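You operate a simulated robot arm through the tools that you are given. There is no shell and no other tool.

Carry out the task below with a simulated robot arm. There is one attempt and no reset: what you move stays moved.

JOB
Fill the green cup to its line at the steel spout.
Fine: stand it on the blue circle for that, then swing the spout back over the black cup and put the green cup back. Set down upright: what you pick out. Where these are worked on the way, their far stop is far enough and under half their travel is too little: steel spout.
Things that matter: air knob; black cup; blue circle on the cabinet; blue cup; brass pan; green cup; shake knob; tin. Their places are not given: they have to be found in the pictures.

The check looks at the end state, three seconds after you hand in, the way a careful person would. Anything else that was tipped, shoved, dropped, spilled or broken makes it a failure.

ROBOT AND FRAMES
A 6-joint arm with a two-finger gripper, fixed in place. Base frame: the origin is on the floor under the middle of its stand, x ahead of it, y to its left, z up. Units: m, degrees, N and s.
It reaches about 1.417 m from its shoulder. Its first joint turns from -166.0 to 166.0 degrees. Payload 3.43 kg.
The tool frame sits at the grasp point between the pads (the TCP): z along the fingers, y along the line on which they close. The tips reach 0.02 m beyond it. The gripper opens to 0.19 m; its body begins 0.248 m behind the TCP.
Orientation is told as [roll, pitch, yaw] about the base's x, y, z axes, in that order, counted from this pose: with the fingers straight down and closing along the base's y, the tool's x points along the base's -x, its y along +y and its z along -z.

CONTROLS
- The arm moves only by the tool send_rows. Its argument "moves" is a list of rows, each a list of 7 numbers: the opening in per cent of the stroke, from 0 (shut) to 100 (fully open), then the shift along the tool's x, y, z in mm, then the turn, a rotation vector about the tool's x, y, z in degrees. In form: [[gripper, x, y, z, wx, wy, wz], ...]. A call has 1 to 20 rows; each row is the pose to reach, as a shift and turn from the pose commanded when the call began, along the tool's axes at that moment. Each row takes 0.2 s and may step no farther than 0.05 m and 8.6 degrees from the row before; otherwise, or with a gripper value out of range, the whole call is refused. A pose out of reach is approached as far as the arm can. The call stops where the force on the tool passes 40 N (or 10 N more than at its start, if that is more) or the arm is blocked; 0.2 s more then pass. The fingers move at their own pace (about 0.153 m/s each) and stop on an object; they squeeze with about 37 N. The grip force told is the motor's: it shows also when the fingers shut on nothing. Time passes only in rows, and 0.2 s behind the last, so rows that repeat a pose let the fingers close. The reply holds the time, the measured pose of the TCP, the force on the tool along the base axes, the opening and the grip force, in the units named above and with some noise, with the torque about the TCP (base axes, N m) and any sound that the robot's microphone picked up.
- Cameras (640 x 400 px; columns grow to the right, rows downward): "scene" is fixed at [0.2207, 0.4996, 1.4791]; the picture's right is [-0.70, -0.71, 0.00], its down [-0.35, 0.35, -0.87] and it looks along [0.62, -0.61, -0.49] (base axes); focal length 310 px, centre (320, 200). "wrist" rides on the gripper at [0.07, -0.008, -0.288] in the tool frame; the picture's right is [0.12, 0.99, 0.00], its down [-0.96, 0.12, -0.25] and it looks along [-0.24, 0.03, 0.97] (tool axes); focal length 261 px, centre (320, 200).
- camera(camera): a new picture of that camera. No time passes.
- raise_lower(by): moves the trunk up (or, below 0, down) by that many m; the arm rides with it, the base frame stays. It gives what a move gives, with no picture.
- probe_pixels(camera, pixels): there is no depth. For up to 12 entries [column, row, z] of the newest picture of that camera ("zoom" is the newest enlarged one), the place [x, y] in the base frame at which the ray of that pixel passes the height z, good to about 0.002 m. No time passes.
- close_up(camera, box): a new picture of the part [left, top, right, bottom] of that camera's present view, enlarged. No time passes.
- sign_off(): hands the job in; it is judged then, once.

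Unless the task says otherwise, let go and move clear before handing in.

The tools are called after "Request:" by a JSON object that holds its "method" and its "body". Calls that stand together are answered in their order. send_rows: Moves the arm, as the interface text tells. Its arguments: {"type":"object","properties":{"moves":{"type":"array","items":{"type":"array","items":{"type":"number"}}}},"required":["moves"]} The other tools are called the same way: raise_lower (by) moves the trunk up or down; camera (camera) takes a picture; probe_pixels (camera, pixels) gives the place at which the rays of pixels pass given heights; close_up (camera, box) takes an enlarged picture of a part of a camera's view; sign_off () hands the job in.

At the start:

```text
clock: 0.0
tcp_pos: [0.5626, -0.2694, 1.1063]
ee_rot: [0.1, 0.0, 0.0]
wrist_force: [0.4, -0.6, 0.1]
moment: [0.01, -0.03, -0.01]
gripper_width: 0.1901
grasp_force: 0.0
trunk travel left (down, up): [-0.35, 0.09]
```

scene: 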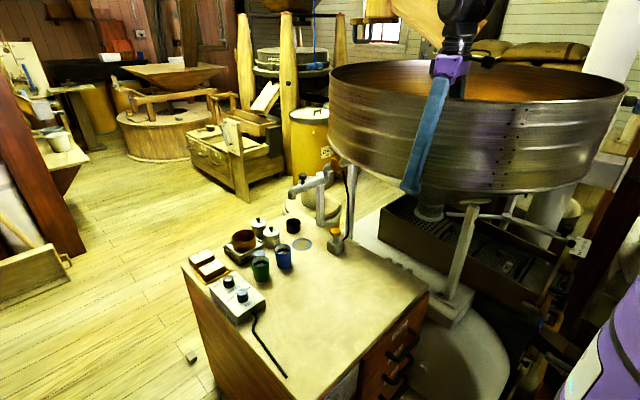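
wrist: 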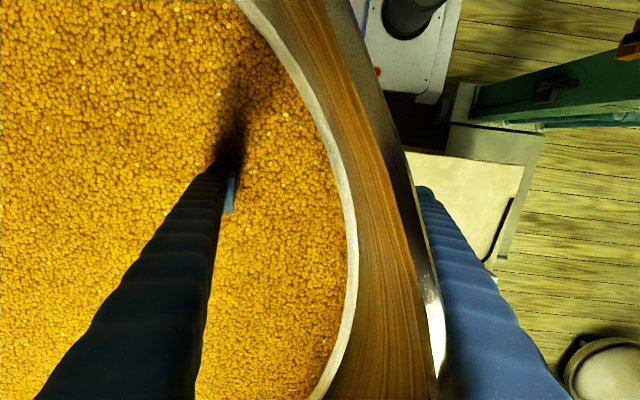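

The scene shows a cabinet with cups around pixels (240-330, 220-300) and a steel spout near (315, 190); the gripper hangs astride the rim of a large round drum. I'll look closer at the cabinet top first.

Request:
{"method": "close_up", "body": {"camera": "scene", "box": [180, 150, 380, 330]}}

Request:
{"method": "close_up", "body": {"camera": "scene", "box": [230, 200, 350, 290]}}

Request:
{"method": "close_up", "body": {"camera": "scene", "box": [320, 0, 640, 220]}}

```text
2.22 times, centred on (280, 240) of scene
```

zoom: 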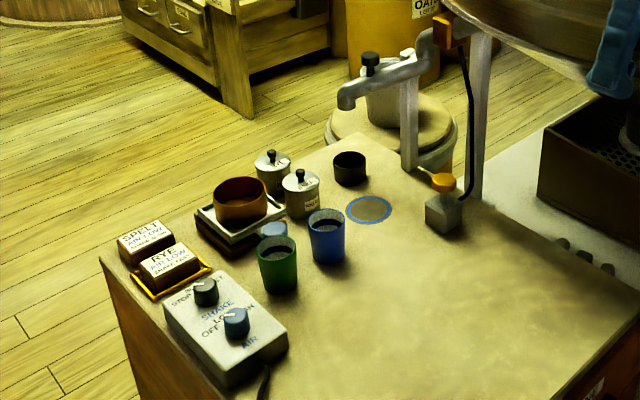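

```text
4.44 times, centred on (290, 245) of scene
```

zoom: 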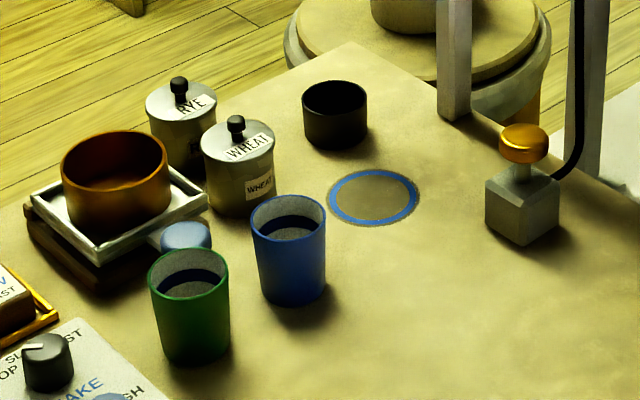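

```text
1.82 times, centred on (480, 110) of scene
```

zoom: 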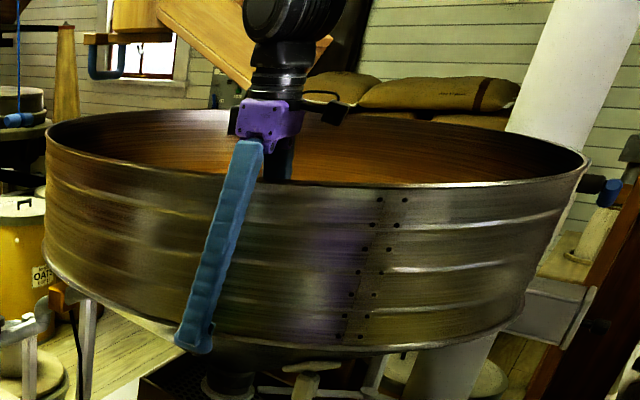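

The cabinet carries the green cup at zoom (190,305), blue cup (290,250), black cup (335,115), blue circle (373,197), button box (520,190), and the spout with a black knob sits above. The fingers are astride the drum's wall, so I'll rise straight up in small steps first.

Request:
{"method": "send_rows", "body": {"moves": [[100, 0, 0, -20, 0, 0, 0], [100, 0, 0, -50, 0, 0, 0], [100, 0, 0, -80, 0, 0, 0], [100, 0, 0, -110, 0, 0, 0]]}}

```text
clock: 1.0
tcp_pos: [0.5635, -0.267, 1.2196]
ee_rot: [0.0, 0.1, 0.0]
wrist_force: [-1.3, 0.8, 0.0]
moment: [0.0, -0.02, 0.0]
gripper_width: 0.1898
grasp_force: 0.1
trunk travel left (down, up): [-0.35, 0.09]
```

Request:
{"method": "camera", "body": {"camera": "scene"}}

Request:
{"method": "camera", "body": {"camera": "wrist"}}

```text
taken
```

scene: 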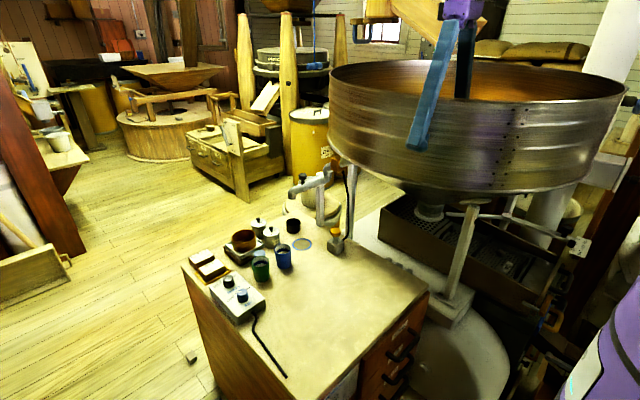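

```text
taken
```

wrist: 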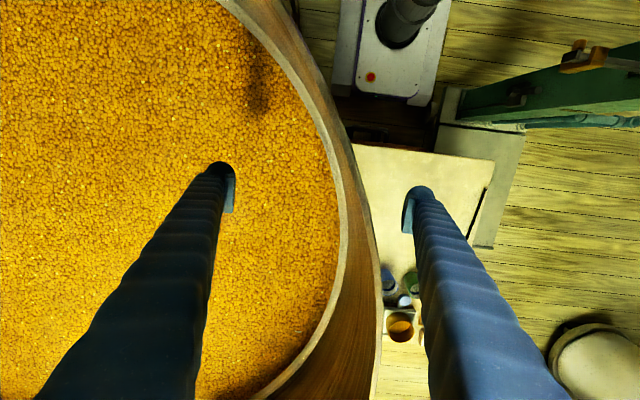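

Free rise so far; the tips still overlap the rim (blue finger tip at scene (415,148)). I keep rising straight up.

Request:
{"method": "send_rows", "body": {"moves": [[100, 0, 0, -40, 0, 0, 0], [100, 0, 0, -80, 0, 0, 0], [100, 0, 0, -120, 0, 0, 0], [100, 0, 0, -160, 0, 0, 0]]}}

Request:
{"method": "camera", "body": {"camera": "scene"}}

Request:
{"method": "camera", "body": {"camera": "wrist"}}

```text
clock: 2.0
tcp_pos: [0.5618, -0.2671, 1.3755]
ee_rot: [0.0, 0.1, 0.0]
wrist_force: [0.2, 1.0, 0.9]
moment: [-0.03, -0.01, 0.01]
gripper_width: 0.1901
grasp_force: 0.1
trunk travel left (down, up): [-0.35, 0.09]
```

```text
taken
```

scene: 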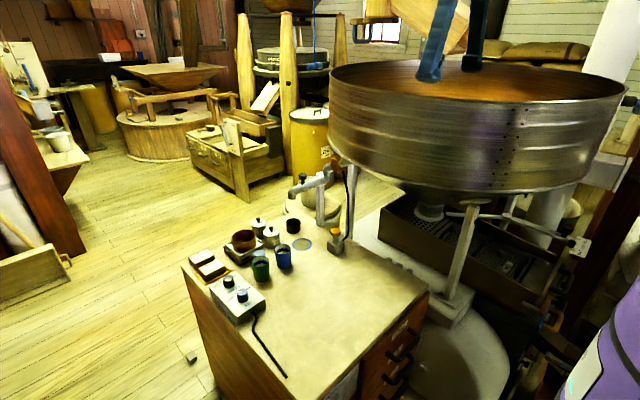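

```text
taken
```

wrist: 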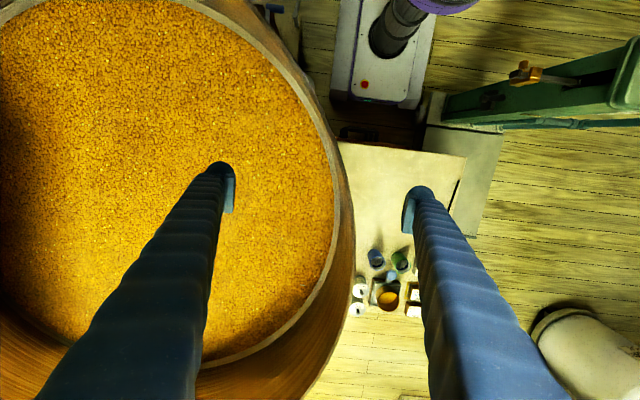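

Tips are now around rim height (scene (430,75)). I'll use probes to triangulate the cabinet height, using the green cup and cabinet corners in both pictures.

Request:
{"method": "probe_pixels", "body": {"camera": "scene", "pixels": [[244, 250, 0.7], [244, 250, 0.8], [244, 250, 0.9], [303, 244, 0.7], [303, 244, 0.8], [303, 244, 0.9], [428, 292, 0.7], [428, 292, 0.8], [428, 292, 0.9], [290, 377, 0.7], [290, 377, 0.8], [290, 377, 0.9]]}}

Request:
{"method": "probe_pixels", "body": {"camera": "wrist", "pixels": [[387, 297, 0.7], [387, 297, 0.8], [387, 297, 0.9], [466, 156, 0.7], [466, 156, 0.8], [466, 156, 0.9], [340, 142, 0.7], [340, 142, 0.8], [340, 142, 0.9], [400, 258, 0.7], [400, 258, 0.8], [400, 258, 0.9]]}}

Request:
{"method": "close_up", "body": {"camera": "wrist", "box": [320, 120, 480, 330]}}

```text
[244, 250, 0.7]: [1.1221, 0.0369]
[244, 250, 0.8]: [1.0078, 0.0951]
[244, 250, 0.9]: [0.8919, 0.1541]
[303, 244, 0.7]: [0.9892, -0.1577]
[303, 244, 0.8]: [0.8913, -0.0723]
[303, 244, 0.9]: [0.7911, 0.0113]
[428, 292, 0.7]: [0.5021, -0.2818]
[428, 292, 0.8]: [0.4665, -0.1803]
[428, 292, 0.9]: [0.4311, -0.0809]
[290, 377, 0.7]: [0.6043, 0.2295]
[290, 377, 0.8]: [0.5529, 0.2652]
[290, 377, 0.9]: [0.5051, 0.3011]
```

```text
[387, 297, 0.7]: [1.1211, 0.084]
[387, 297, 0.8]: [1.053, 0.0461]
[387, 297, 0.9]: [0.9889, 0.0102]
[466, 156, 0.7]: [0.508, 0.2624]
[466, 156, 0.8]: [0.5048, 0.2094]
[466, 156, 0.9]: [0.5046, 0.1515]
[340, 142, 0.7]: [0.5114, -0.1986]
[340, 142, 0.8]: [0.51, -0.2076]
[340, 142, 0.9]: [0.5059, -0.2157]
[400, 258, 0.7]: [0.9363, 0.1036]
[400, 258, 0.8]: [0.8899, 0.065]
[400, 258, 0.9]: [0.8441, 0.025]
```

```text
1.90 times, centred on (400, 225) of wrist
```

zoom: 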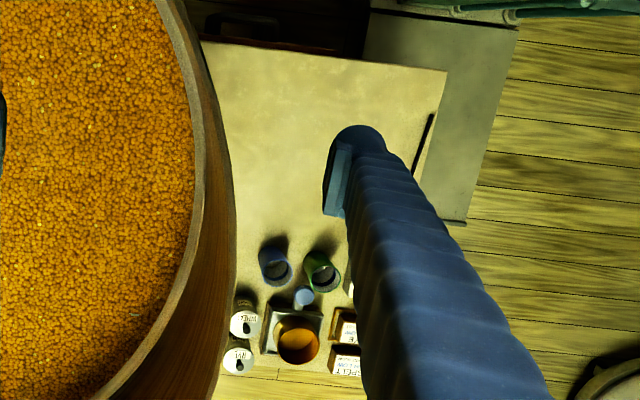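

The outer edge of the wooden band in the wrist view is the drum's rim. I'll probe rim points to learn where the drum stands relative to the spout and the blue circle.

Request:
{"method": "probe_pixels", "body": {"camera": "wrist", "pixels": [[315, 100, 1.32], [340, 150, 1.32], [353, 200, 1.32], [352, 250, 1.32], [341, 300, 1.32], [315, 370, 1.32]]}}

Request:
{"method": "probe_pixels", "body": {"camera": "scene", "pixels": [[335, 75, 1.32], [400, 92, 1.32], [480, 104, 1.32], [560, 100, 1.32], [625, 88, 1.32], [330, 140, 1.1], [400, 178, 1.1], [480, 192, 1.1]]}}

Request:
{"method": "close_up", "body": {"camera": "scene", "box": [270, 150, 390, 260]}}

```text
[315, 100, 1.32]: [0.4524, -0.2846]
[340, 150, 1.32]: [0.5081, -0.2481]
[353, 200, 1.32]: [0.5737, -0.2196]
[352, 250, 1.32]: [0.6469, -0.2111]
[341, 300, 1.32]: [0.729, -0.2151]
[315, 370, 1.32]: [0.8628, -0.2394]
```

```text
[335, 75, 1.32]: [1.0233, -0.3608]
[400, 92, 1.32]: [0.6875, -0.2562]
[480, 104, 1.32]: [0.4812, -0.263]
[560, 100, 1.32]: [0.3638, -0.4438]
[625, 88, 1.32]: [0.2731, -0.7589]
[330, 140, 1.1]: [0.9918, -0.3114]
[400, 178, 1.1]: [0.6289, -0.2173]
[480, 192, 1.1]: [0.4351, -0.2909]
```

```text
3.64 times, centred on (330, 205) of scene
```

zoom: 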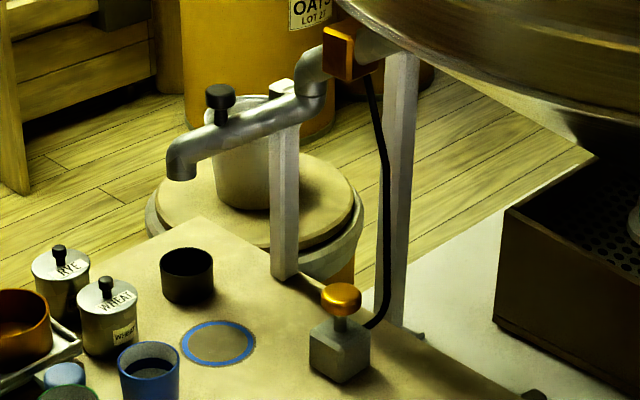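

The drum's circle is centred near (0.70,-0.66) with radius ~0.45, so its near rim runs along y≈-0.21 and the blue circle (~(0.98,-0.15)) lies outside it. I'll rise a little more and move +y over the cabinet, clear of the drum.

Request:
{"method": "send_rows", "body": {"moves": [[100, 0, 0, -40, 0, 0, 0], [100, 0, 20, -60, 0, 0, 0], [100, 0, 60, -60, 0, 0, 0], [100, 0, 100, -60, 0, 0, 0], [100, 0, 140, -60, 0, 0, 0], [100, 0, 180, -60, 0, 0, 0], [100, 0, 220, -60, 0, 0, 0], [100, 0, 260, -60, 0, 0, 0], [100, 0, 300, -60, 0, 0, 0], [100, -30, 330, -60, 0, 0, 0], [100, -70, 350, -60, 0, 0, 0], [100, -110, 360, -60, 0, 0, 0], [100, -150, 360, -60, 0, 0, 0]]}}

Request:
{"method": "camera", "body": {"camera": "scene"}}

Request:
{"method": "camera", "body": {"camera": "wrist"}}

```text
clock: 4.8
tcp_pos: [0.7163, 0.0933, 1.4333]
ee_rot: [-0.1, 0.1, 0.0]
wrist_force: [-0.3, 0.1, -0.2]
moment: [0.0, 0.1, -0.01]
gripper_width: 0.19
grasp_force: 0.1
trunk travel left (down, up): [-0.35, 0.09]
```

```text
taken
```

scene: 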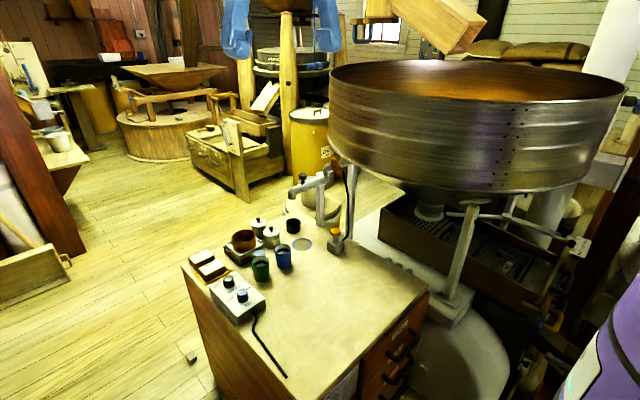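

```text
taken
```

wrist: 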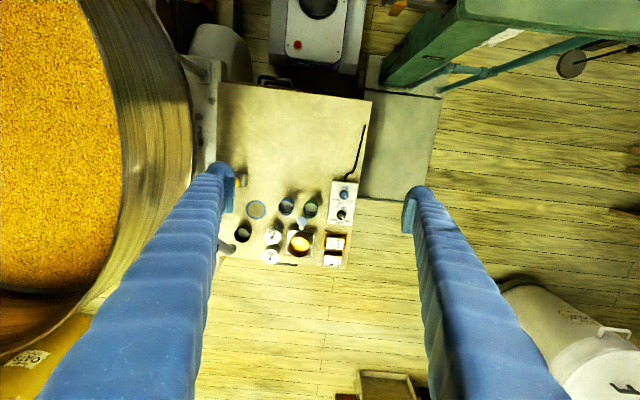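

Now clear of the drum, the whole cabinet is in the wrist view: blue circle (256,210), black cup (243,233), blue cup (287,206), green cup (311,208). I'll enlarge it and probe for heights.

Request:
{"method": "close_up", "body": {"camera": "wrist", "box": [190, 150, 380, 280]}}

Request:
{"method": "probe_pixels", "body": {"camera": "wrist", "pixels": [[256, 210, 0.65], [256, 210, 0.7], [256, 210, 0.75], [256, 210, 0.8], [370, 99, 0.7], [370, 99, 0.75], [370, 99, 0.8], [345, 268, 0.7], [345, 268, 0.75], [345, 268, 0.8]]}}

Request:
{"method": "probe_pixels", "body": {"camera": "scene", "pixels": [[303, 244, 0.65], [303, 244, 0.7], [303, 244, 0.75], [303, 244, 0.8], [182, 266, 0.7], [182, 266, 0.75], [182, 266, 0.8]]}}

```text
3.08 times, centred on (285, 215) of wrist
```

zoom: 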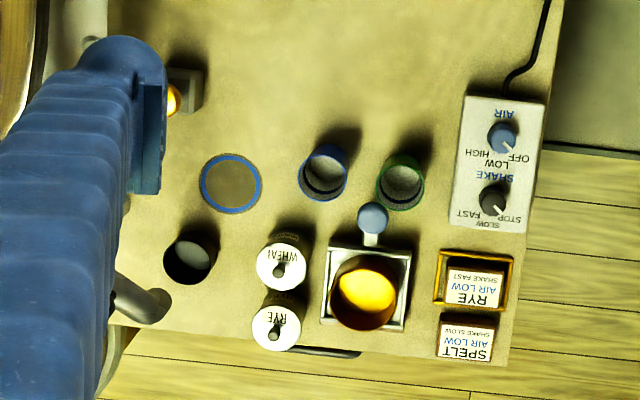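

```text
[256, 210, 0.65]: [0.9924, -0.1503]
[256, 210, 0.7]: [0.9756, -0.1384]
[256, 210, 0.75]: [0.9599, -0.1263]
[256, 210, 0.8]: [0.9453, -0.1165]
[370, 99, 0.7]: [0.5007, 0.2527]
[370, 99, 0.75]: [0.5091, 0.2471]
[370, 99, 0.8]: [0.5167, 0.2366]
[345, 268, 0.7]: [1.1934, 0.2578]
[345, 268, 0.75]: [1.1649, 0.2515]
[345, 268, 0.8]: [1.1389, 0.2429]
```

```text
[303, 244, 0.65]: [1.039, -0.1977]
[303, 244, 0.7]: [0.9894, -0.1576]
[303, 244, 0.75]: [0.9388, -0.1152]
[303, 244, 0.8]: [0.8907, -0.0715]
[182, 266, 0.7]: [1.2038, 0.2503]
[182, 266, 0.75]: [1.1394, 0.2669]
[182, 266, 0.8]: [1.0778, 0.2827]
```

Matching the blue circle in both views gives a tabletop height of about 0.725. I'll move over the cups and lower to get a closer look, still well above everything.

Request:
{"method": "send_rows", "body": {"moves": [[100, -40, -20, 0, 0, 0, 0], [100, -80, -40, 0, 0, 0, 0], [100, -120, -60, 20, 0, 0, 0], [100, -150, -73, 50, 0, 0, 0], [100, -164, -73, 90, 0, 0, 0], [100, -164, -73, 130, 0, 0, 0], [100, -164, -73, 170, 0, 0, 0], [100, -164, -73, 210, 0, 0, 0], [100, -164, -73, 250, 0, 0, 0], [100, -164, -73, 290, 0, 0, 0], [100, -164, -73, 330, 0, 0, 0]]}}

Request:
{"method": "camera", "body": {"camera": "scene"}}

Request:
{"method": "camera", "body": {"camera": "wrist"}}

```text
clock: 7.2
tcp_pos: [0.8785, 0.0162, 1.105]
ee_rot: [0.1, 0.1, 0.0]
wrist_force: [0.4, 0.5, -0.1]
moment: [0.01, 0.08, 0.01]
gripper_width: 0.1897
grasp_force: 0.2
trunk travel left (down, up): [-0.35, 0.09]
```

```text
taken
```

scene: 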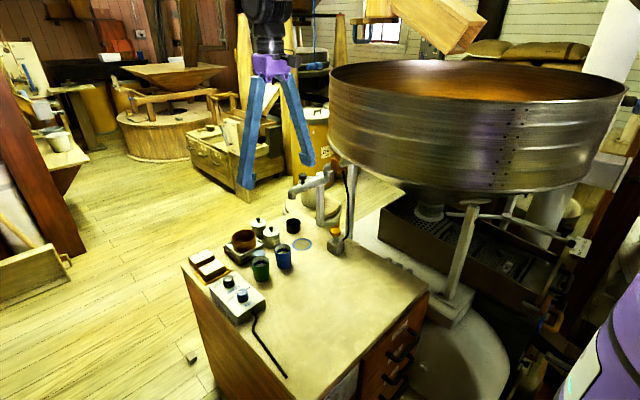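

```text
taken
```

wrist: 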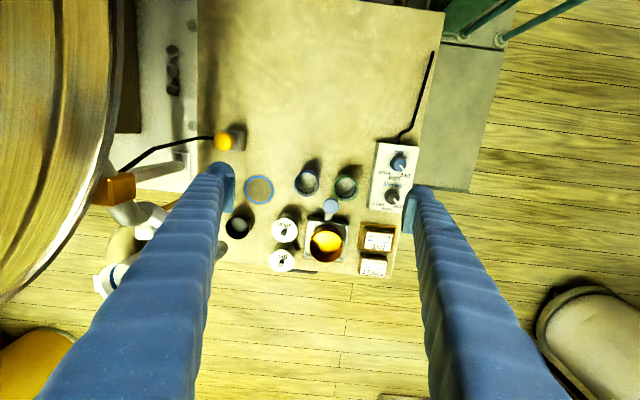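

Request:
{"method": "close_up", "body": {"camera": "wrist", "box": [200, 110, 420, 280]}}

Request:
{"method": "close_up", "body": {"camera": "wrist", "box": [280, 150, 380, 230]}}

Request:
{"method": "close_up", "body": {"camera": "wrist", "box": [80, 100, 300, 300]}}

```text
2.35 times, centred on (310, 195) of wrist
```

zoom: 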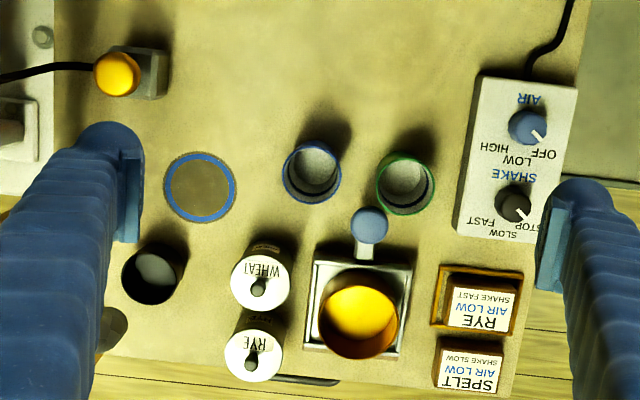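

```text
5.00 times, centred on (330, 190) of wrist
```

zoom: 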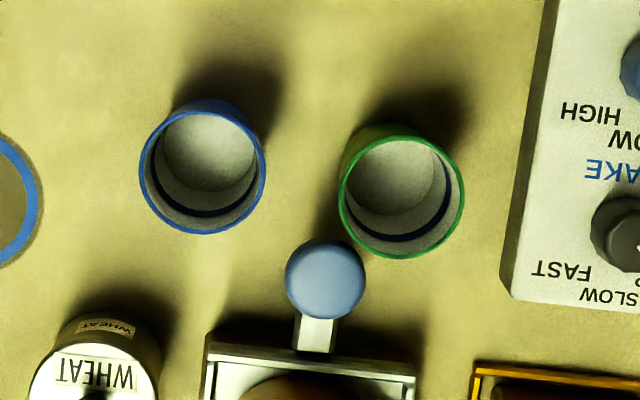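

```text
2.00 times, centred on (190, 200) of wrist
```

zoom: 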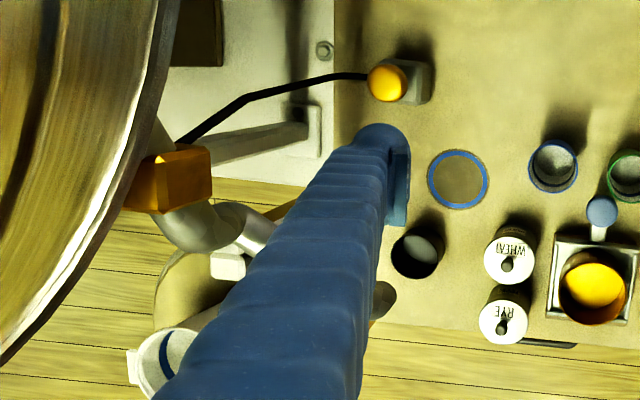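

Each cup is empty with a dark line inside (zoom (395,215) for green). I'll probe the rims in both cameras to find the cup height and positions.

Request:
{"method": "probe_pixels", "body": {"camera": "wrist", "pixels": [[346.4, 189.4, 0.78], [346.4, 189.4, 0.8], [346.4, 189.4, 0.82], [346.4, 189.4, 0.84], [306.4, 184.4, 0.82], [334, 189.4, 0.82], [358.8, 189.4, 0.82], [331, 205.8, 0.76], [368, 208, 0.78], [372, 150, 0.78]]}}

Request:
{"method": "probe_pixels", "body": {"camera": "scene", "pixels": [[260.7, 261.4, 0.78], [260.7, 261.4, 0.8], [260.7, 261.4, 0.82], [260.7, 261.4, 0.84], [262.3, 279.2, 0.725], [262.3, 281, 0.725]]}}

Request:
{"method": "close_up", "body": {"camera": "scene", "box": [240, 235, 300, 290]}}

```text
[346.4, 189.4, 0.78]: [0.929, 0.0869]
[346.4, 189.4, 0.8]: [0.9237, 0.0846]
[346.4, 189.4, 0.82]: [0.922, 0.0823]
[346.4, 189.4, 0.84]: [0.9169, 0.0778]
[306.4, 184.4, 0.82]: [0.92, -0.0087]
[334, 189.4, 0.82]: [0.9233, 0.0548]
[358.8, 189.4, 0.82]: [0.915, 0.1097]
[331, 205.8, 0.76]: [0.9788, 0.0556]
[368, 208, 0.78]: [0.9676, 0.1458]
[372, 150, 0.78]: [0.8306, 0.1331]
```

```text
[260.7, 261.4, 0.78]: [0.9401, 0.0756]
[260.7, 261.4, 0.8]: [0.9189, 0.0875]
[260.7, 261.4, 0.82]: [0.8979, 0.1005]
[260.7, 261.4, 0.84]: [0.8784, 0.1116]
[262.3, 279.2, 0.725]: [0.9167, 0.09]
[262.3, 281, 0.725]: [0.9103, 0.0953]
```

```text
7.27 times, centred on (270, 262) of scene
```

zoom: 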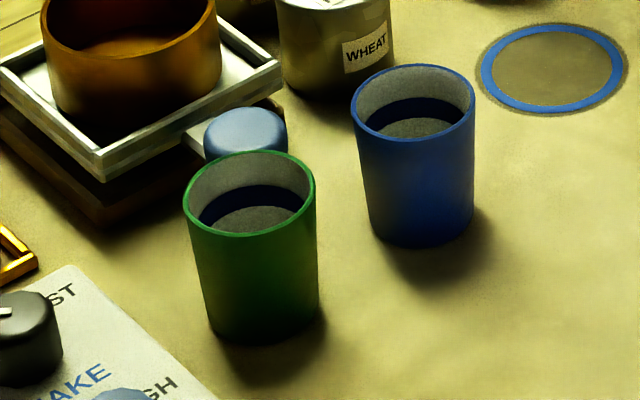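

Green cup: rim centre ≈ (0.924, 0.085), rim z ≈ 0.797, diameter ≈ 0.055. I need the finger thickness and the heights of neighbours (control box, scale, tare paddle) to choose a grasp direction.

Request:
{"method": "close_up", "body": {"camera": "wrist", "box": [385, 160, 465, 260]}}

Request:
{"method": "close_up", "body": {"camera": "scene", "box": [180, 225, 280, 330]}}

Request:
{"method": "probe_pixels", "body": {"camera": "wrist", "pixels": [[349.1, 221.4, 0.75], [349.1, 221.4, 0.78], [307, 221, 0.75], [307, 221, 0.78], [366, 209, 0.75], [366, 209, 0.77], [375, 143, 0.75], [375, 143, 0.77], [406, 213, 0.75]]}}

Request:
{"method": "close_up", "body": {"camera": "scene", "box": [220, 40, 340, 200]}}

```text
4.00 times, centred on (425, 210) of wrist
```

zoom: 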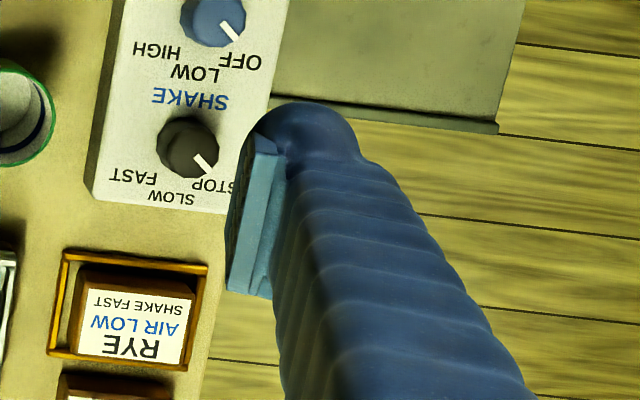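

```text
3.81 times, centred on (230, 278) of scene
```

zoom: 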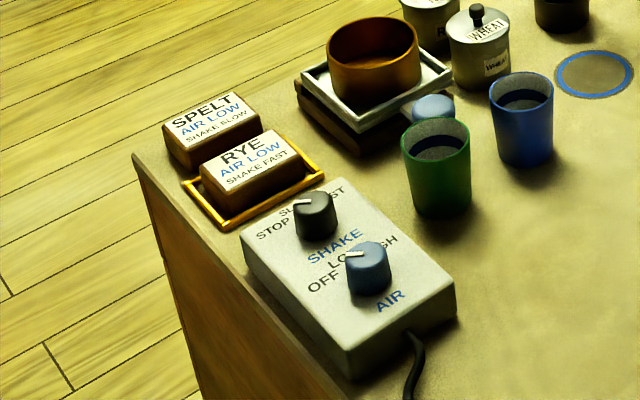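

```text
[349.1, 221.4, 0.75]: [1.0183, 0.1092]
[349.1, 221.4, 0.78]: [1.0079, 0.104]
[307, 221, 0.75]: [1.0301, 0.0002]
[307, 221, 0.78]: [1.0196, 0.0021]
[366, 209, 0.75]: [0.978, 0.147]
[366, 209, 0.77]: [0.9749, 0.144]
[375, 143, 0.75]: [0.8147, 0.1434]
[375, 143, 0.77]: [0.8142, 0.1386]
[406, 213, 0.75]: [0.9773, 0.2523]
```

```text
2.50 times, centred on (280, 120) of scene
```

zoom: 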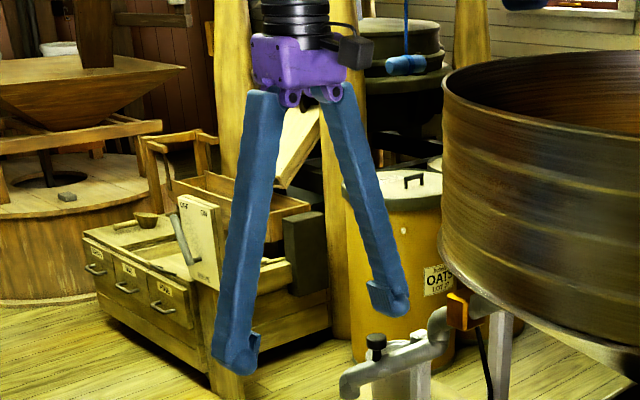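

The fingers are thick (~0.035) and splayed, so they will not fit between the green and blue cups along y; a grasp with yaw about -50° (closing along (0.77,0.64)) looks freest. I'll rotate the gripper there in place, high above everything, which also opens the view toward the spout.

Request:
{"method": "send_rows", "body": {"moves": [[100, 0, 0, 0, 0, 0, 8], [100, 0, 0, 0, 0, 0, 16], [100, 0, 0, 0, 0, 0, 24], [100, 0, 0, 0, 0, 0, 32], [100, 0, 0, 0, 0, 0, 40], [100, 0, 0, 0, 0, 0, 48], [100, 0, 0, 0, 0, 0, 50]]}}

Request:
{"method": "camera", "body": {"camera": "wrist"}}

Request:
{"method": "probe_pixels", "body": {"camera": "scene", "pixels": [[259.7, 253.6, 0.74], [259.7, 253.6, 0.76], [259.7, 253.6, 0.78]]}}

```text
clock: 8.8
tcp_pos: [0.8783, 0.0166, 1.1056]
ee_rot: [0.1, 0.1, -50.1]
wrist_force: [-1.1, -0.2, 0.3]
moment: [-0.01, 0.01, -0.01]
gripper_width: 0.19
grasp_force: 0.1
trunk travel left (down, up): [-0.35, 0.09]
```

```text
taken
```

wrist: 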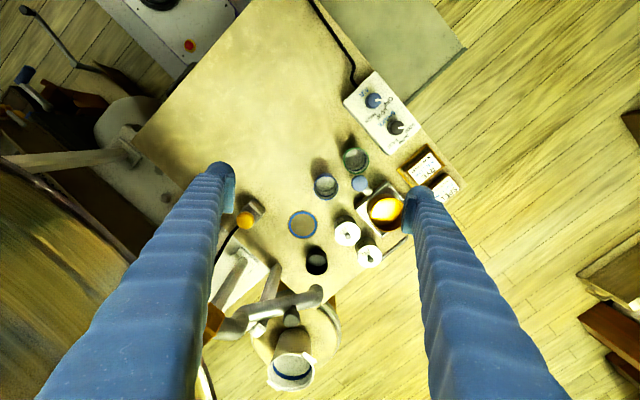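

```text
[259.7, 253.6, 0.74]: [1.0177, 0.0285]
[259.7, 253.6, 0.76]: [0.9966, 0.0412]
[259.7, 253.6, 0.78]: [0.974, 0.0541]
```

Now the spout is visible at wrist (270-320, 290-330). I'll enlarge around the spout, circle, button and cups.

Request:
{"method": "close_up", "body": {"camera": "wrist", "box": [200, 180, 400, 320]}}

Request:
{"method": "close_up", "body": {"camera": "wrist", "box": [200, 250, 360, 400]}}

Request:
{"method": "close_up", "body": {"camera": "wrist", "box": [310, 60, 470, 260]}}

```text
2.86 times, centred on (300, 250) of wrist
```

zoom: 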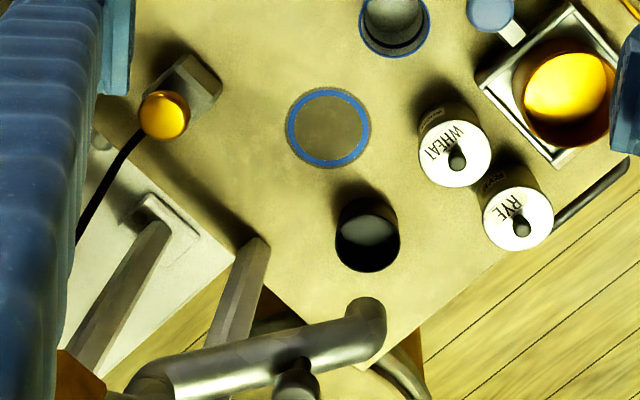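

```text
2.67 times, centred on (280, 325) of wrist
```

zoom: 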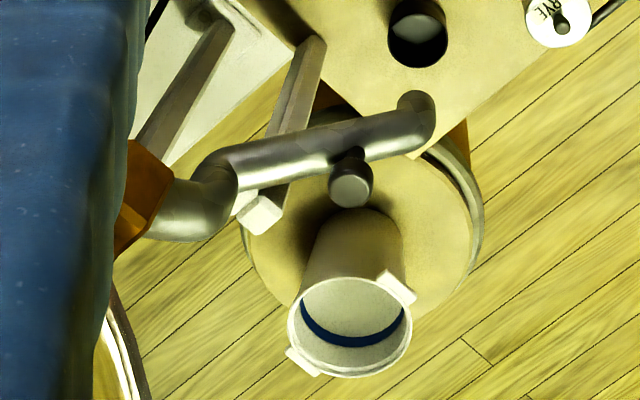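

```text
2.00 times, centred on (390, 160) of wrist
```

zoom: 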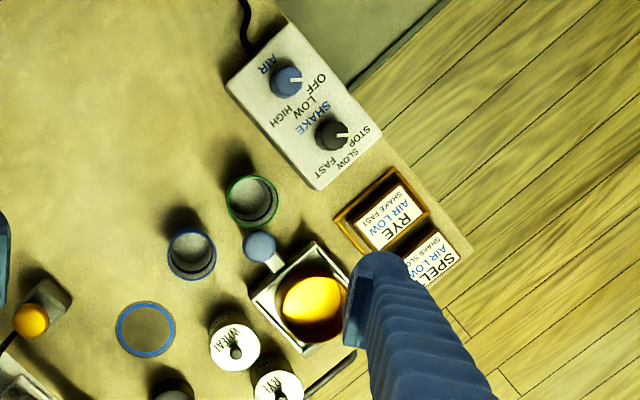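

I'll triangulate the spout outlet, its black knob, the elbow, the black cup, the circle and the orange button using both views.

Request:
{"method": "probe_pixels", "body": {"camera": "wrist", "pixels": [[291.2, 319.4, 0.9], [291.2, 319.4, 0.95], [291.2, 319.4, 1.0], [316.4, 290.2, 0.85], [316.4, 290.2, 0.9], [316.4, 290.2, 0.95], [244.4, 315.6, 0.9], [244.4, 315.6, 0.95], [302.7, 225.2, 0.725], [245.7, 221, 0.78], [245.7, 221, 0.8], [316.5, 264.3, 0.77]]}}

Request:
{"method": "probe_pixels", "body": {"camera": "scene", "pixels": [[302.3, 174.8, 0.9], [302.3, 174.8, 0.95], [302.3, 174.8, 1.0], [292.1, 197.3, 0.85], [292.1, 197.3, 0.9], [292.1, 197.3, 0.95], [330.5, 172, 0.9], [330.5, 172, 0.95], [303, 244, 0.725], [335.5, 229.7, 0.78], [335.5, 229.7, 0.8], [292.8, 221.1, 0.77]]}}

```text
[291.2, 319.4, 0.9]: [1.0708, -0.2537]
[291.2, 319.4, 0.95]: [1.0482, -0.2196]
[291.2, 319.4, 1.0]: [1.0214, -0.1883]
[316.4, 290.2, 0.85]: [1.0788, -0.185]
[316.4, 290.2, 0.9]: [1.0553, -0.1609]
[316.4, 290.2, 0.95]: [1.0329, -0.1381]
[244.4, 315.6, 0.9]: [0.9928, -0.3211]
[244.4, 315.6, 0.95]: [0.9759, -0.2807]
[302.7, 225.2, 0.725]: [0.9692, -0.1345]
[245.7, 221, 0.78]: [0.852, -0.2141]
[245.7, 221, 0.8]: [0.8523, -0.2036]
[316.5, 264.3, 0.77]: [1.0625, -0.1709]
```

```text
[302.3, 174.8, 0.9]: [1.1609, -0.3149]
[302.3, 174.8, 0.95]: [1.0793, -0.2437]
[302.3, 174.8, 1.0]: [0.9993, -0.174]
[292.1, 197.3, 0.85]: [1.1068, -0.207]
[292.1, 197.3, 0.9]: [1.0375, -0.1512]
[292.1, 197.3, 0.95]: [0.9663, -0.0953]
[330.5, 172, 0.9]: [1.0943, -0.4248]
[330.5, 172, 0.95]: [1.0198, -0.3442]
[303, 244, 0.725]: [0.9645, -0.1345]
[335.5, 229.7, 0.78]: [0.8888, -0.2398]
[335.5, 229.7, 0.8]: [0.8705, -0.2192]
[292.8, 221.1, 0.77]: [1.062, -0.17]
```

Key places: black cup (1.062,-0.170), circle (0.967,-0.134), spout outlet above the black cup, spout knob ≈ (1.033,-0.201, 0.98), button ≈ (0.853,-0.197, ~0.81). Next I move over the green cup at (0.924,0.085), narrow the fingers to half, and lower to a safe height for a check.

Request:
{"method": "send_rows", "body": {"moves": [[90, 8, 26, 0, 0, 0, 0], [80, 15, 53, 0, 0, 0, 0], [70, 23, 79, 0, 0, 0, 0], [60, 23, 79, 40, 0, 0, 0], [50, 23, 79, 80, 0, 0, 0], [50, 23, 79, 120, 0, 0, 0], [50, 23, 79, 150, 0, 0, 0], [50, 23, 79, 170, 0, 0, 0]]}}

Request:
{"method": "camera", "body": {"camera": "wrist"}}

Request:
{"method": "close_up", "body": {"camera": "scene", "box": [180, 150, 380, 330]}}

```text
clock: 10.6
tcp_pos: [0.9238, 0.0856, 0.9357]
ee_rot: [0.0, 0.0, -49.9]
wrist_force: [-0.3, 0.1, -0.3]
moment: [-0.02, -0.03, 0.02]
gripper_width: 0.095
grasp_force: 0.1
trunk travel left (down, up): [-0.35, 0.09]
```

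```text
taken
```

wrist: 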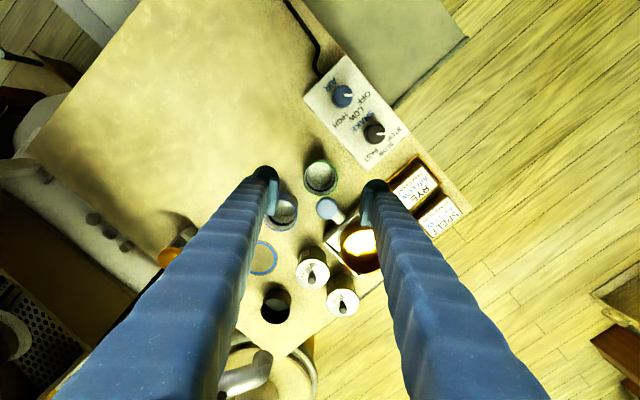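

```text
2.22 times, centred on (280, 240) of scene
```

zoom: 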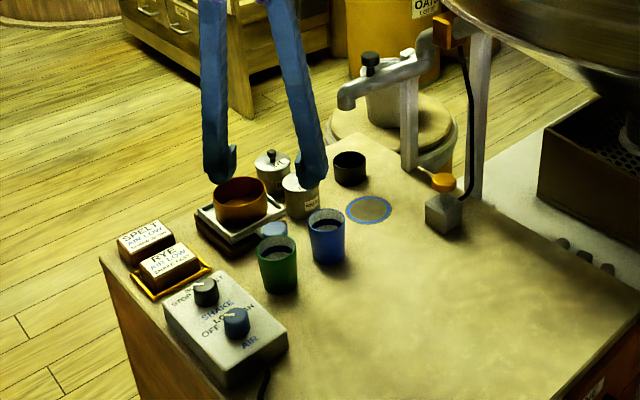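

The cup sits right under the tool axis (320,177 matches the expected 320,176). I'll look closely at the clearance of both fingers against the scale, the RYE block and control box.

Request:
{"method": "close_up", "body": {"camera": "wrist", "box": [250, 90, 450, 270]}}

Request:
{"method": "close_up", "body": {"camera": "wrist", "box": [300, 140, 420, 250]}}

```text
2.22 times, centred on (350, 180) of wrist
```

zoom: 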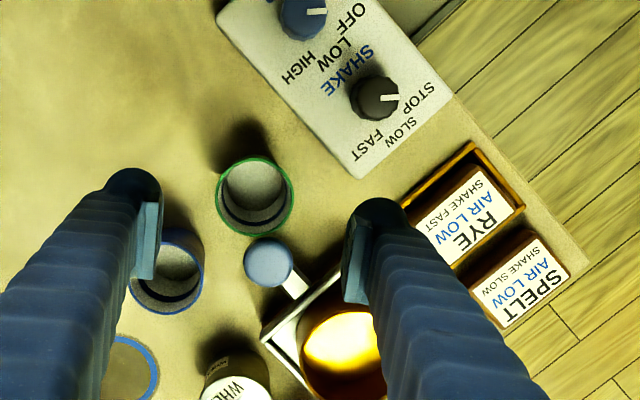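

```text
3.64 times, centred on (360, 195) of wrist
```

zoom: 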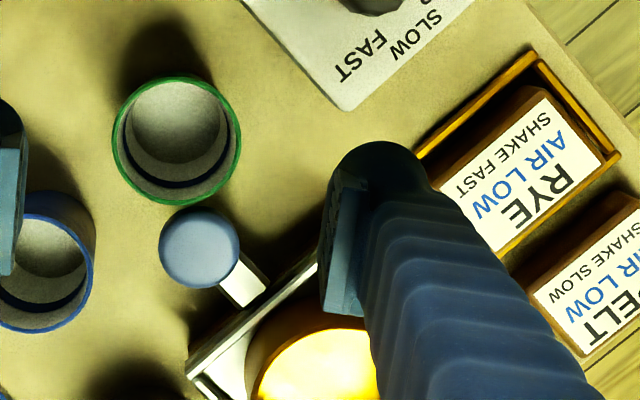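

I'll probe the control-box corner, the RYE frame corner and the scale tray edge at plausible heights to confirm there is room for the right finger.

Request:
{"method": "probe_pixels", "body": {"camera": "wrist", "pixels": [[368.2, 168.9, 0.755], [386.1, 181.3, 0.74], [386.1, 181.3, 0.76], [360, 210.1, 0.775], [360, 210.1, 0.76], [329, 207, 0.778], [320.6, 177.5, 0.797], [303, 177.5, 0.797], [338, 177.5, 0.797]]}}

Request:
{"method": "probe_pixels", "body": {"camera": "scene", "pixels": [[241, 270, 0.755], [241, 270, 0.76], [241, 270, 0.765], [251, 238, 0.765], [251, 238, 0.78]]}}

```text
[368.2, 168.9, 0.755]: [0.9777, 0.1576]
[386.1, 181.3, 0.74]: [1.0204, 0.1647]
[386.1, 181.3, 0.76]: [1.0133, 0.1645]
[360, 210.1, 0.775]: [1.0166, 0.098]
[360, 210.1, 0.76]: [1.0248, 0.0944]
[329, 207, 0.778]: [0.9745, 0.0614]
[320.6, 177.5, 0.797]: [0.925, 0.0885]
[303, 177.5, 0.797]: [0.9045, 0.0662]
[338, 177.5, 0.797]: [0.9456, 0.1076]
```

```text
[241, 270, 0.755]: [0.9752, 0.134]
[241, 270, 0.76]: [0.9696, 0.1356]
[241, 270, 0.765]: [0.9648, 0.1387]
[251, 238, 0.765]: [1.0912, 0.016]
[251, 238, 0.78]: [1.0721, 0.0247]
```

There is room: the right finger will pass between the control box corner (0.977,0.155), the RYE frame (1.015,0.164) and the tray edge (1.017,0.098). I'll narrow to 42 % and descend around the cup to TCP z≈0.776.

Request:
{"method": "send_rows", "body": {"moves": [[42, 0, 1.5, 0, 0, 0, 0], [42, 0, 1.5, 40, 0, 0, 0], [42, 0, 1.5, 80, 0, 0, 0], [42, 0, 1.5, 110, 0, 0, 0], [42, 0, 1.5, 130, 0, 0, 0], [42, 0, 1.5, 145, 0, 0, 0], [42, 0, 1.5, 158, 0, 0, 0]]}}

Request:
{"method": "camera", "body": {"camera": "wrist"}}

Request:
{"method": "close_up", "body": {"camera": "scene", "box": [210, 210, 310, 300]}}

```text
clock: 12.2
tcp_pos: [0.925, 0.0866, 0.7775]
ee_rot: [0.1, 0.0, -50.1]
wrist_force: [-0.1, -0.2, 0.3]
moment: [0.0, 0.02, -0.02]
gripper_width: 0.0798
grasp_force: 0.0
trunk travel left (down, up): [-0.35, 0.09]
```

```text
taken
```

wrist: 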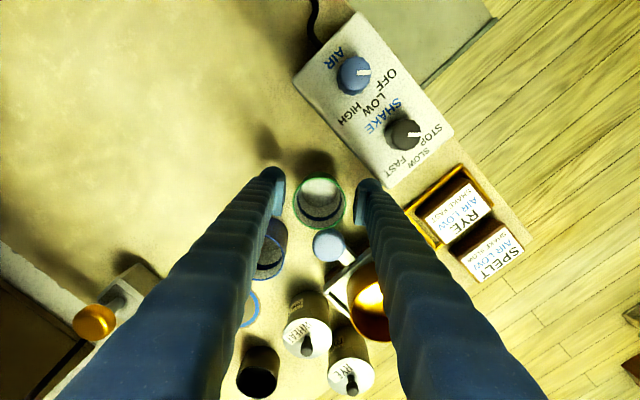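

```text
4.44 times, centred on (260, 255) of scene
```

zoom: 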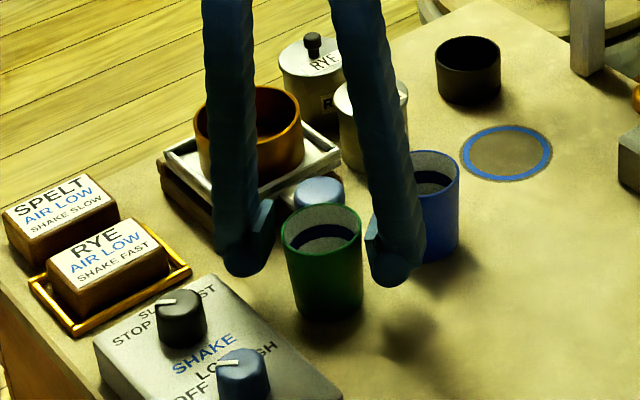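

The cup is centred between the pads (pads at columns 285 and 355, cup at 320). I'll close on it in place.

Request:
{"method": "send_rows", "body": {"moves": [[30, 0, 0, 0, 0, 0, 0], [20, 0, 0, 0, 0, 0, 0], [20, 0, 0, 0, 0, 0, 0], [20, 0, 0, 0, 0, 0, 0]]}}

Request:
{"method": "camera", "body": {"camera": "wrist"}}

```text
clock: 13.2
tcp_pos: [0.9247, 0.0864, 0.7783]
ee_rot: [0.1, 0.0, -50.0]
wrist_force: [0.1, -0.2, -0.7]
moment: [0.01, -0.02, -0.02]
gripper_width: 0.0551
grasp_force: 37.4
trunk travel left (down, up): [-0.35, 0.09]
```

```text
taken
```

wrist: 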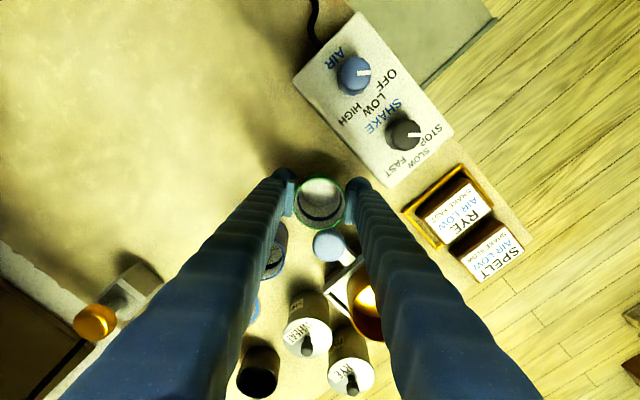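

Grip is firm: width 0.0551 and 37 N. Before lifting I'll look at the full scene to see where the wrist and forearm are relative to the drum.

Request:
{"method": "camera", "body": {"camera": "scene"}}

Request:
{"method": "close_up", "body": {"camera": "scene", "box": [140, 0, 380, 150]}}

```text
taken
```

scene: 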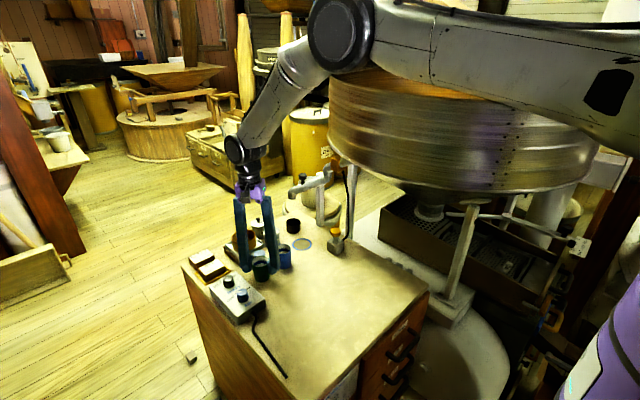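

```text
2.67 times, centred on (260, 75) of scene
```

zoom: 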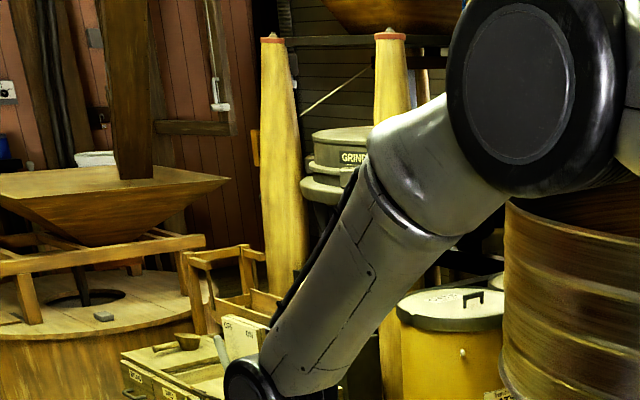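

The arm's elbow (scene (340,35)) is above the drum rim and the forearm drops steeply, so moving toward the circle should stay clear. I'll lift the cup straight up 130 mm.

Request:
{"method": "send_rows", "body": {"moves": [[20, 0, 0, -10, 0, 0, 0], [20, 0, 0, -30, 0, 0, 0], [20, 0, 0, -60, 0, 0, 0], [20, 0, 0, -90, 0, 0, 0], [20, 0, 0, -115, 0, 0, 0], [20, 0, 0, -130, 0, 0, 0]]}}

Request:
{"method": "camera", "body": {"camera": "wrist"}}

Request:
{"method": "camera", "body": {"camera": "scene"}}

```text
clock: 14.6
tcp_pos: [0.9246, 0.0863, 0.9067]
ee_rot: [0.0, 0.1, -50.0]
wrist_force: [-0.5, -0.5, -0.3]
moment: [-0.01, -0.05, 0.01]
gripper_width: 0.0551
grasp_force: 37.0
trunk travel left (down, up): [-0.35, 0.09]
```

```text
taken
```

wrist: 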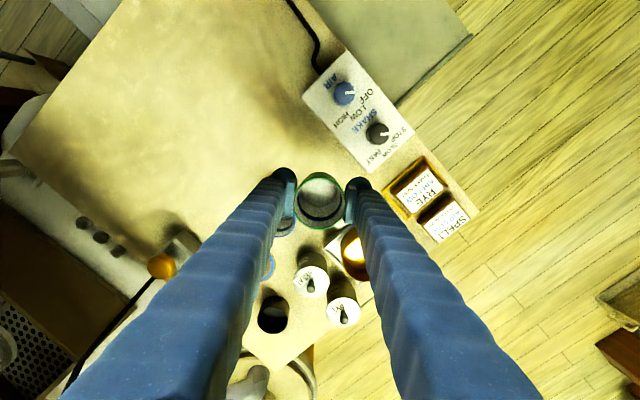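

```text
taken
```

scene: 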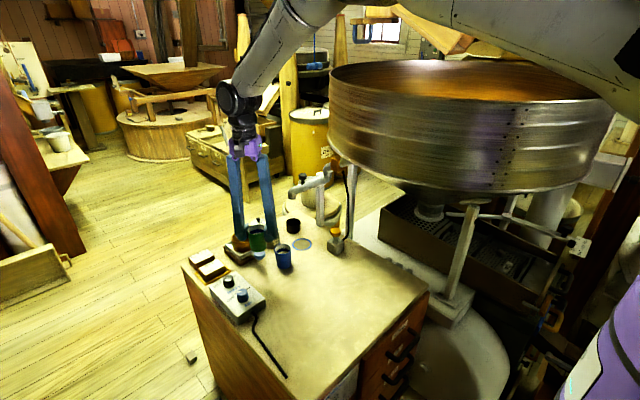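

The cup is lifted cleanly. I'll carry it level toward the circle at (0.967,-0.134), stopping above it for a check.

Request:
{"method": "send_rows", "body": {"moves": [[20, -20, -11, 0, 0, 0, 0], [20, -50, -28, 0, 0, 0, 0], [20, -80, -45, 0, 0, 0, 0], [20, -110, -62, 0, 0, 0, 0], [20, -140, -79, 0, 0, 0, 0], [20, -165, -93, 0, 0, 0, 0], [20, -183, -103.5, 0, 0, 0, 0], [20, -193.2, -109.4, 0, 0, 0, 0]]}}

Request:
{"method": "camera", "body": {"camera": "wrist"}}

Request:
{"method": "camera", "body": {"camera": "scene"}}

Request:
{"method": "close_up", "body": {"camera": "scene", "box": [230, 130, 390, 260]}}

```text
clock: 16.4
tcp_pos: [0.9651, -0.1316, 0.9082]
ee_rot: [0.0, 0.0, -50.0]
wrist_force: [-0.2, 0.0, -0.2]
moment: [-0.03, 0.02, -0.01]
gripper_width: 0.0548
grasp_force: 37.2
trunk travel left (down, up): [-0.35, 0.09]
```

```text
taken
```

wrist: 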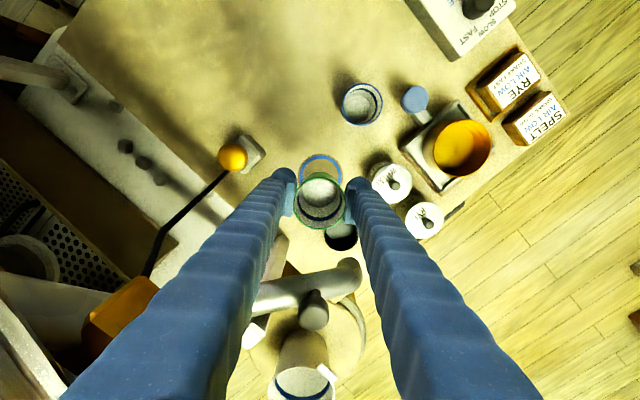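

```text
taken
```

scene: 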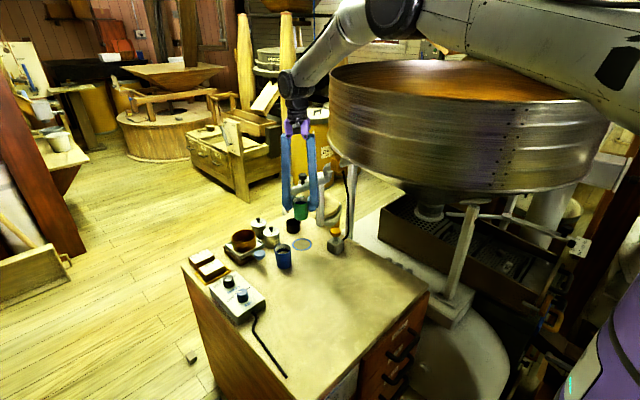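

```text
3.08 times, centred on (310, 195) of scene
```

zoom: 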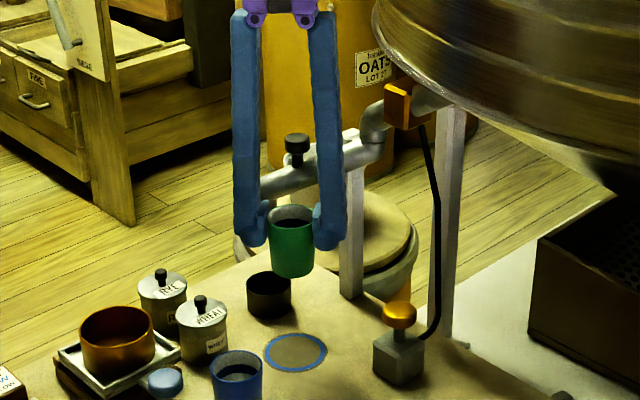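

Circle is aligned under the cup (ring centre ≈ (321,174) vs predicted (320,174)), and the spout stays clear of the fingers. I'll lower the cup onto the circle gently.

Request:
{"method": "send_rows", "body": {"moves": [[20, 0, 0, 30, 0, 0, 0], [20, 0, 0, 60, 0, 0, 0], [20, 0, 0, 90, 0, 0, 0], [20, 0, 0, 110, 0, 0, 0], [20, 0, 0, 122, 0, 0, 0], [20, 0, 0, 127, 0, 0, 0], [20, 0, 0, 129, 0, 0, 0], [20, 0, 0, 129.5, 0, 0, 0]]}}

Request:
{"method": "camera", "body": {"camera": "wrist"}}

Request:
{"method": "close_up", "body": {"camera": "scene", "box": [230, 130, 390, 260]}}

```text
clock: 18.2
tcp_pos: [0.9639, -0.1301, 0.779]
ee_rot: [0.1, 0.0, -50.0]
wrist_force: [-0.4, 0.5, -0.1]
moment: [0.05, -0.02, -0.01]
gripper_width: 0.055
grasp_force: 36.6
trunk travel left (down, up): [-0.35, 0.09]
```

```text
taken
```

wrist: 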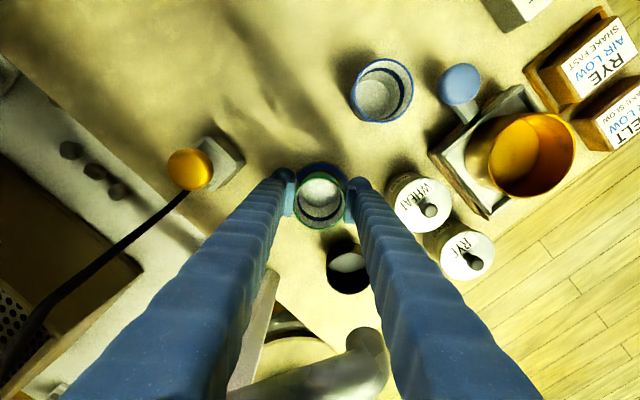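

```text
3.08 times, centred on (310, 195) of scene
```

zoom: 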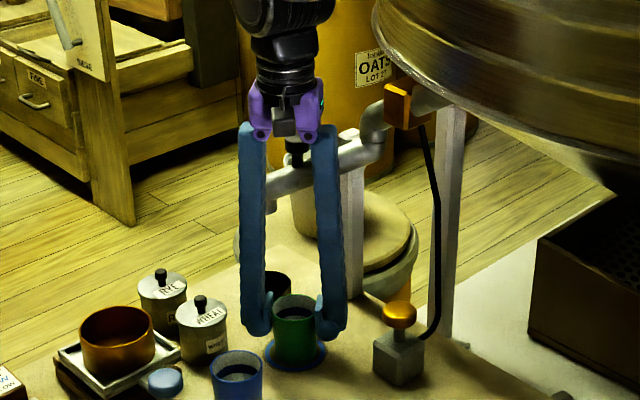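

The cup is standing on the circle (ring visible evenly around its base). Before opening I'll check the gap between the right finger and the WHEAT tin.

Request:
{"method": "close_up", "body": {"camera": "wrist", "box": [260, 130, 480, 300]}}

Request:
{"method": "probe_pixels", "body": {"camera": "wrist", "pixels": [[389, 190, 0.79], [389, 190, 0.77], [395, 210, 0.79], [423, 206, 0.8]]}}

```text
2.35 times, centred on (370, 215) of wrist
```

zoom: 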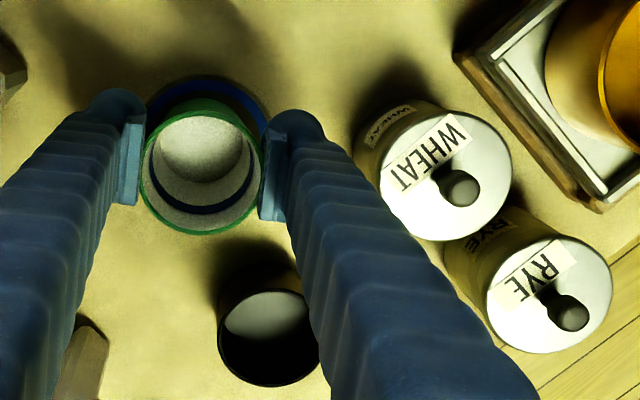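

```text
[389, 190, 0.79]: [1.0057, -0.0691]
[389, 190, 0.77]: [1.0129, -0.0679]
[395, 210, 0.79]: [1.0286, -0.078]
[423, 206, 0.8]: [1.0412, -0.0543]
```

The gap to the WHEAT tin is about 15 mm, so I'll open only to ~37 % (≈8 mm per side) and then retract straight up.

Request:
{"method": "send_rows", "body": {"moves": [[33, 0, 0, 0, 0, 0, 0], [37, 0, 0, 0, 0, 0, 0], [37, 0, 0, 0, 0, 0, 0], [37, 0, 0, 0, 0, 0, 0]]}}

Request:
{"method": "close_up", "body": {"camera": "wrist", "box": [260, 130, 480, 300]}}

```text
clock: 19.2
tcp_pos: [0.9647, -0.1314, 0.7788]
ee_rot: [0.0, 0.0, -50.0]
wrist_force: [0.7, 0.4, 0.1]
moment: [0.06, -0.02, 0.0]
gripper_width: 0.0704
grasp_force: 0.0
trunk travel left (down, up): [-0.35, 0.09]
```

```text
2.35 times, centred on (370, 215) of wrist
```

zoom: 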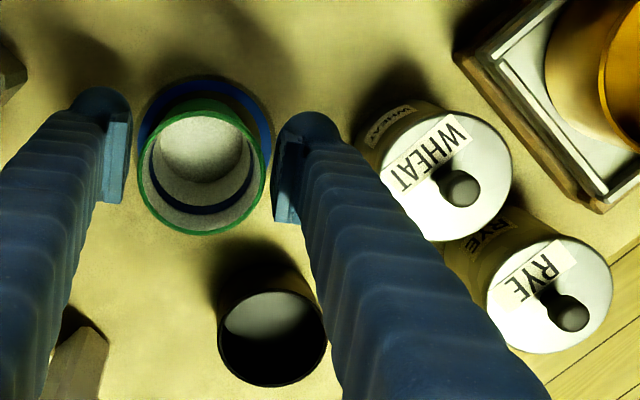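

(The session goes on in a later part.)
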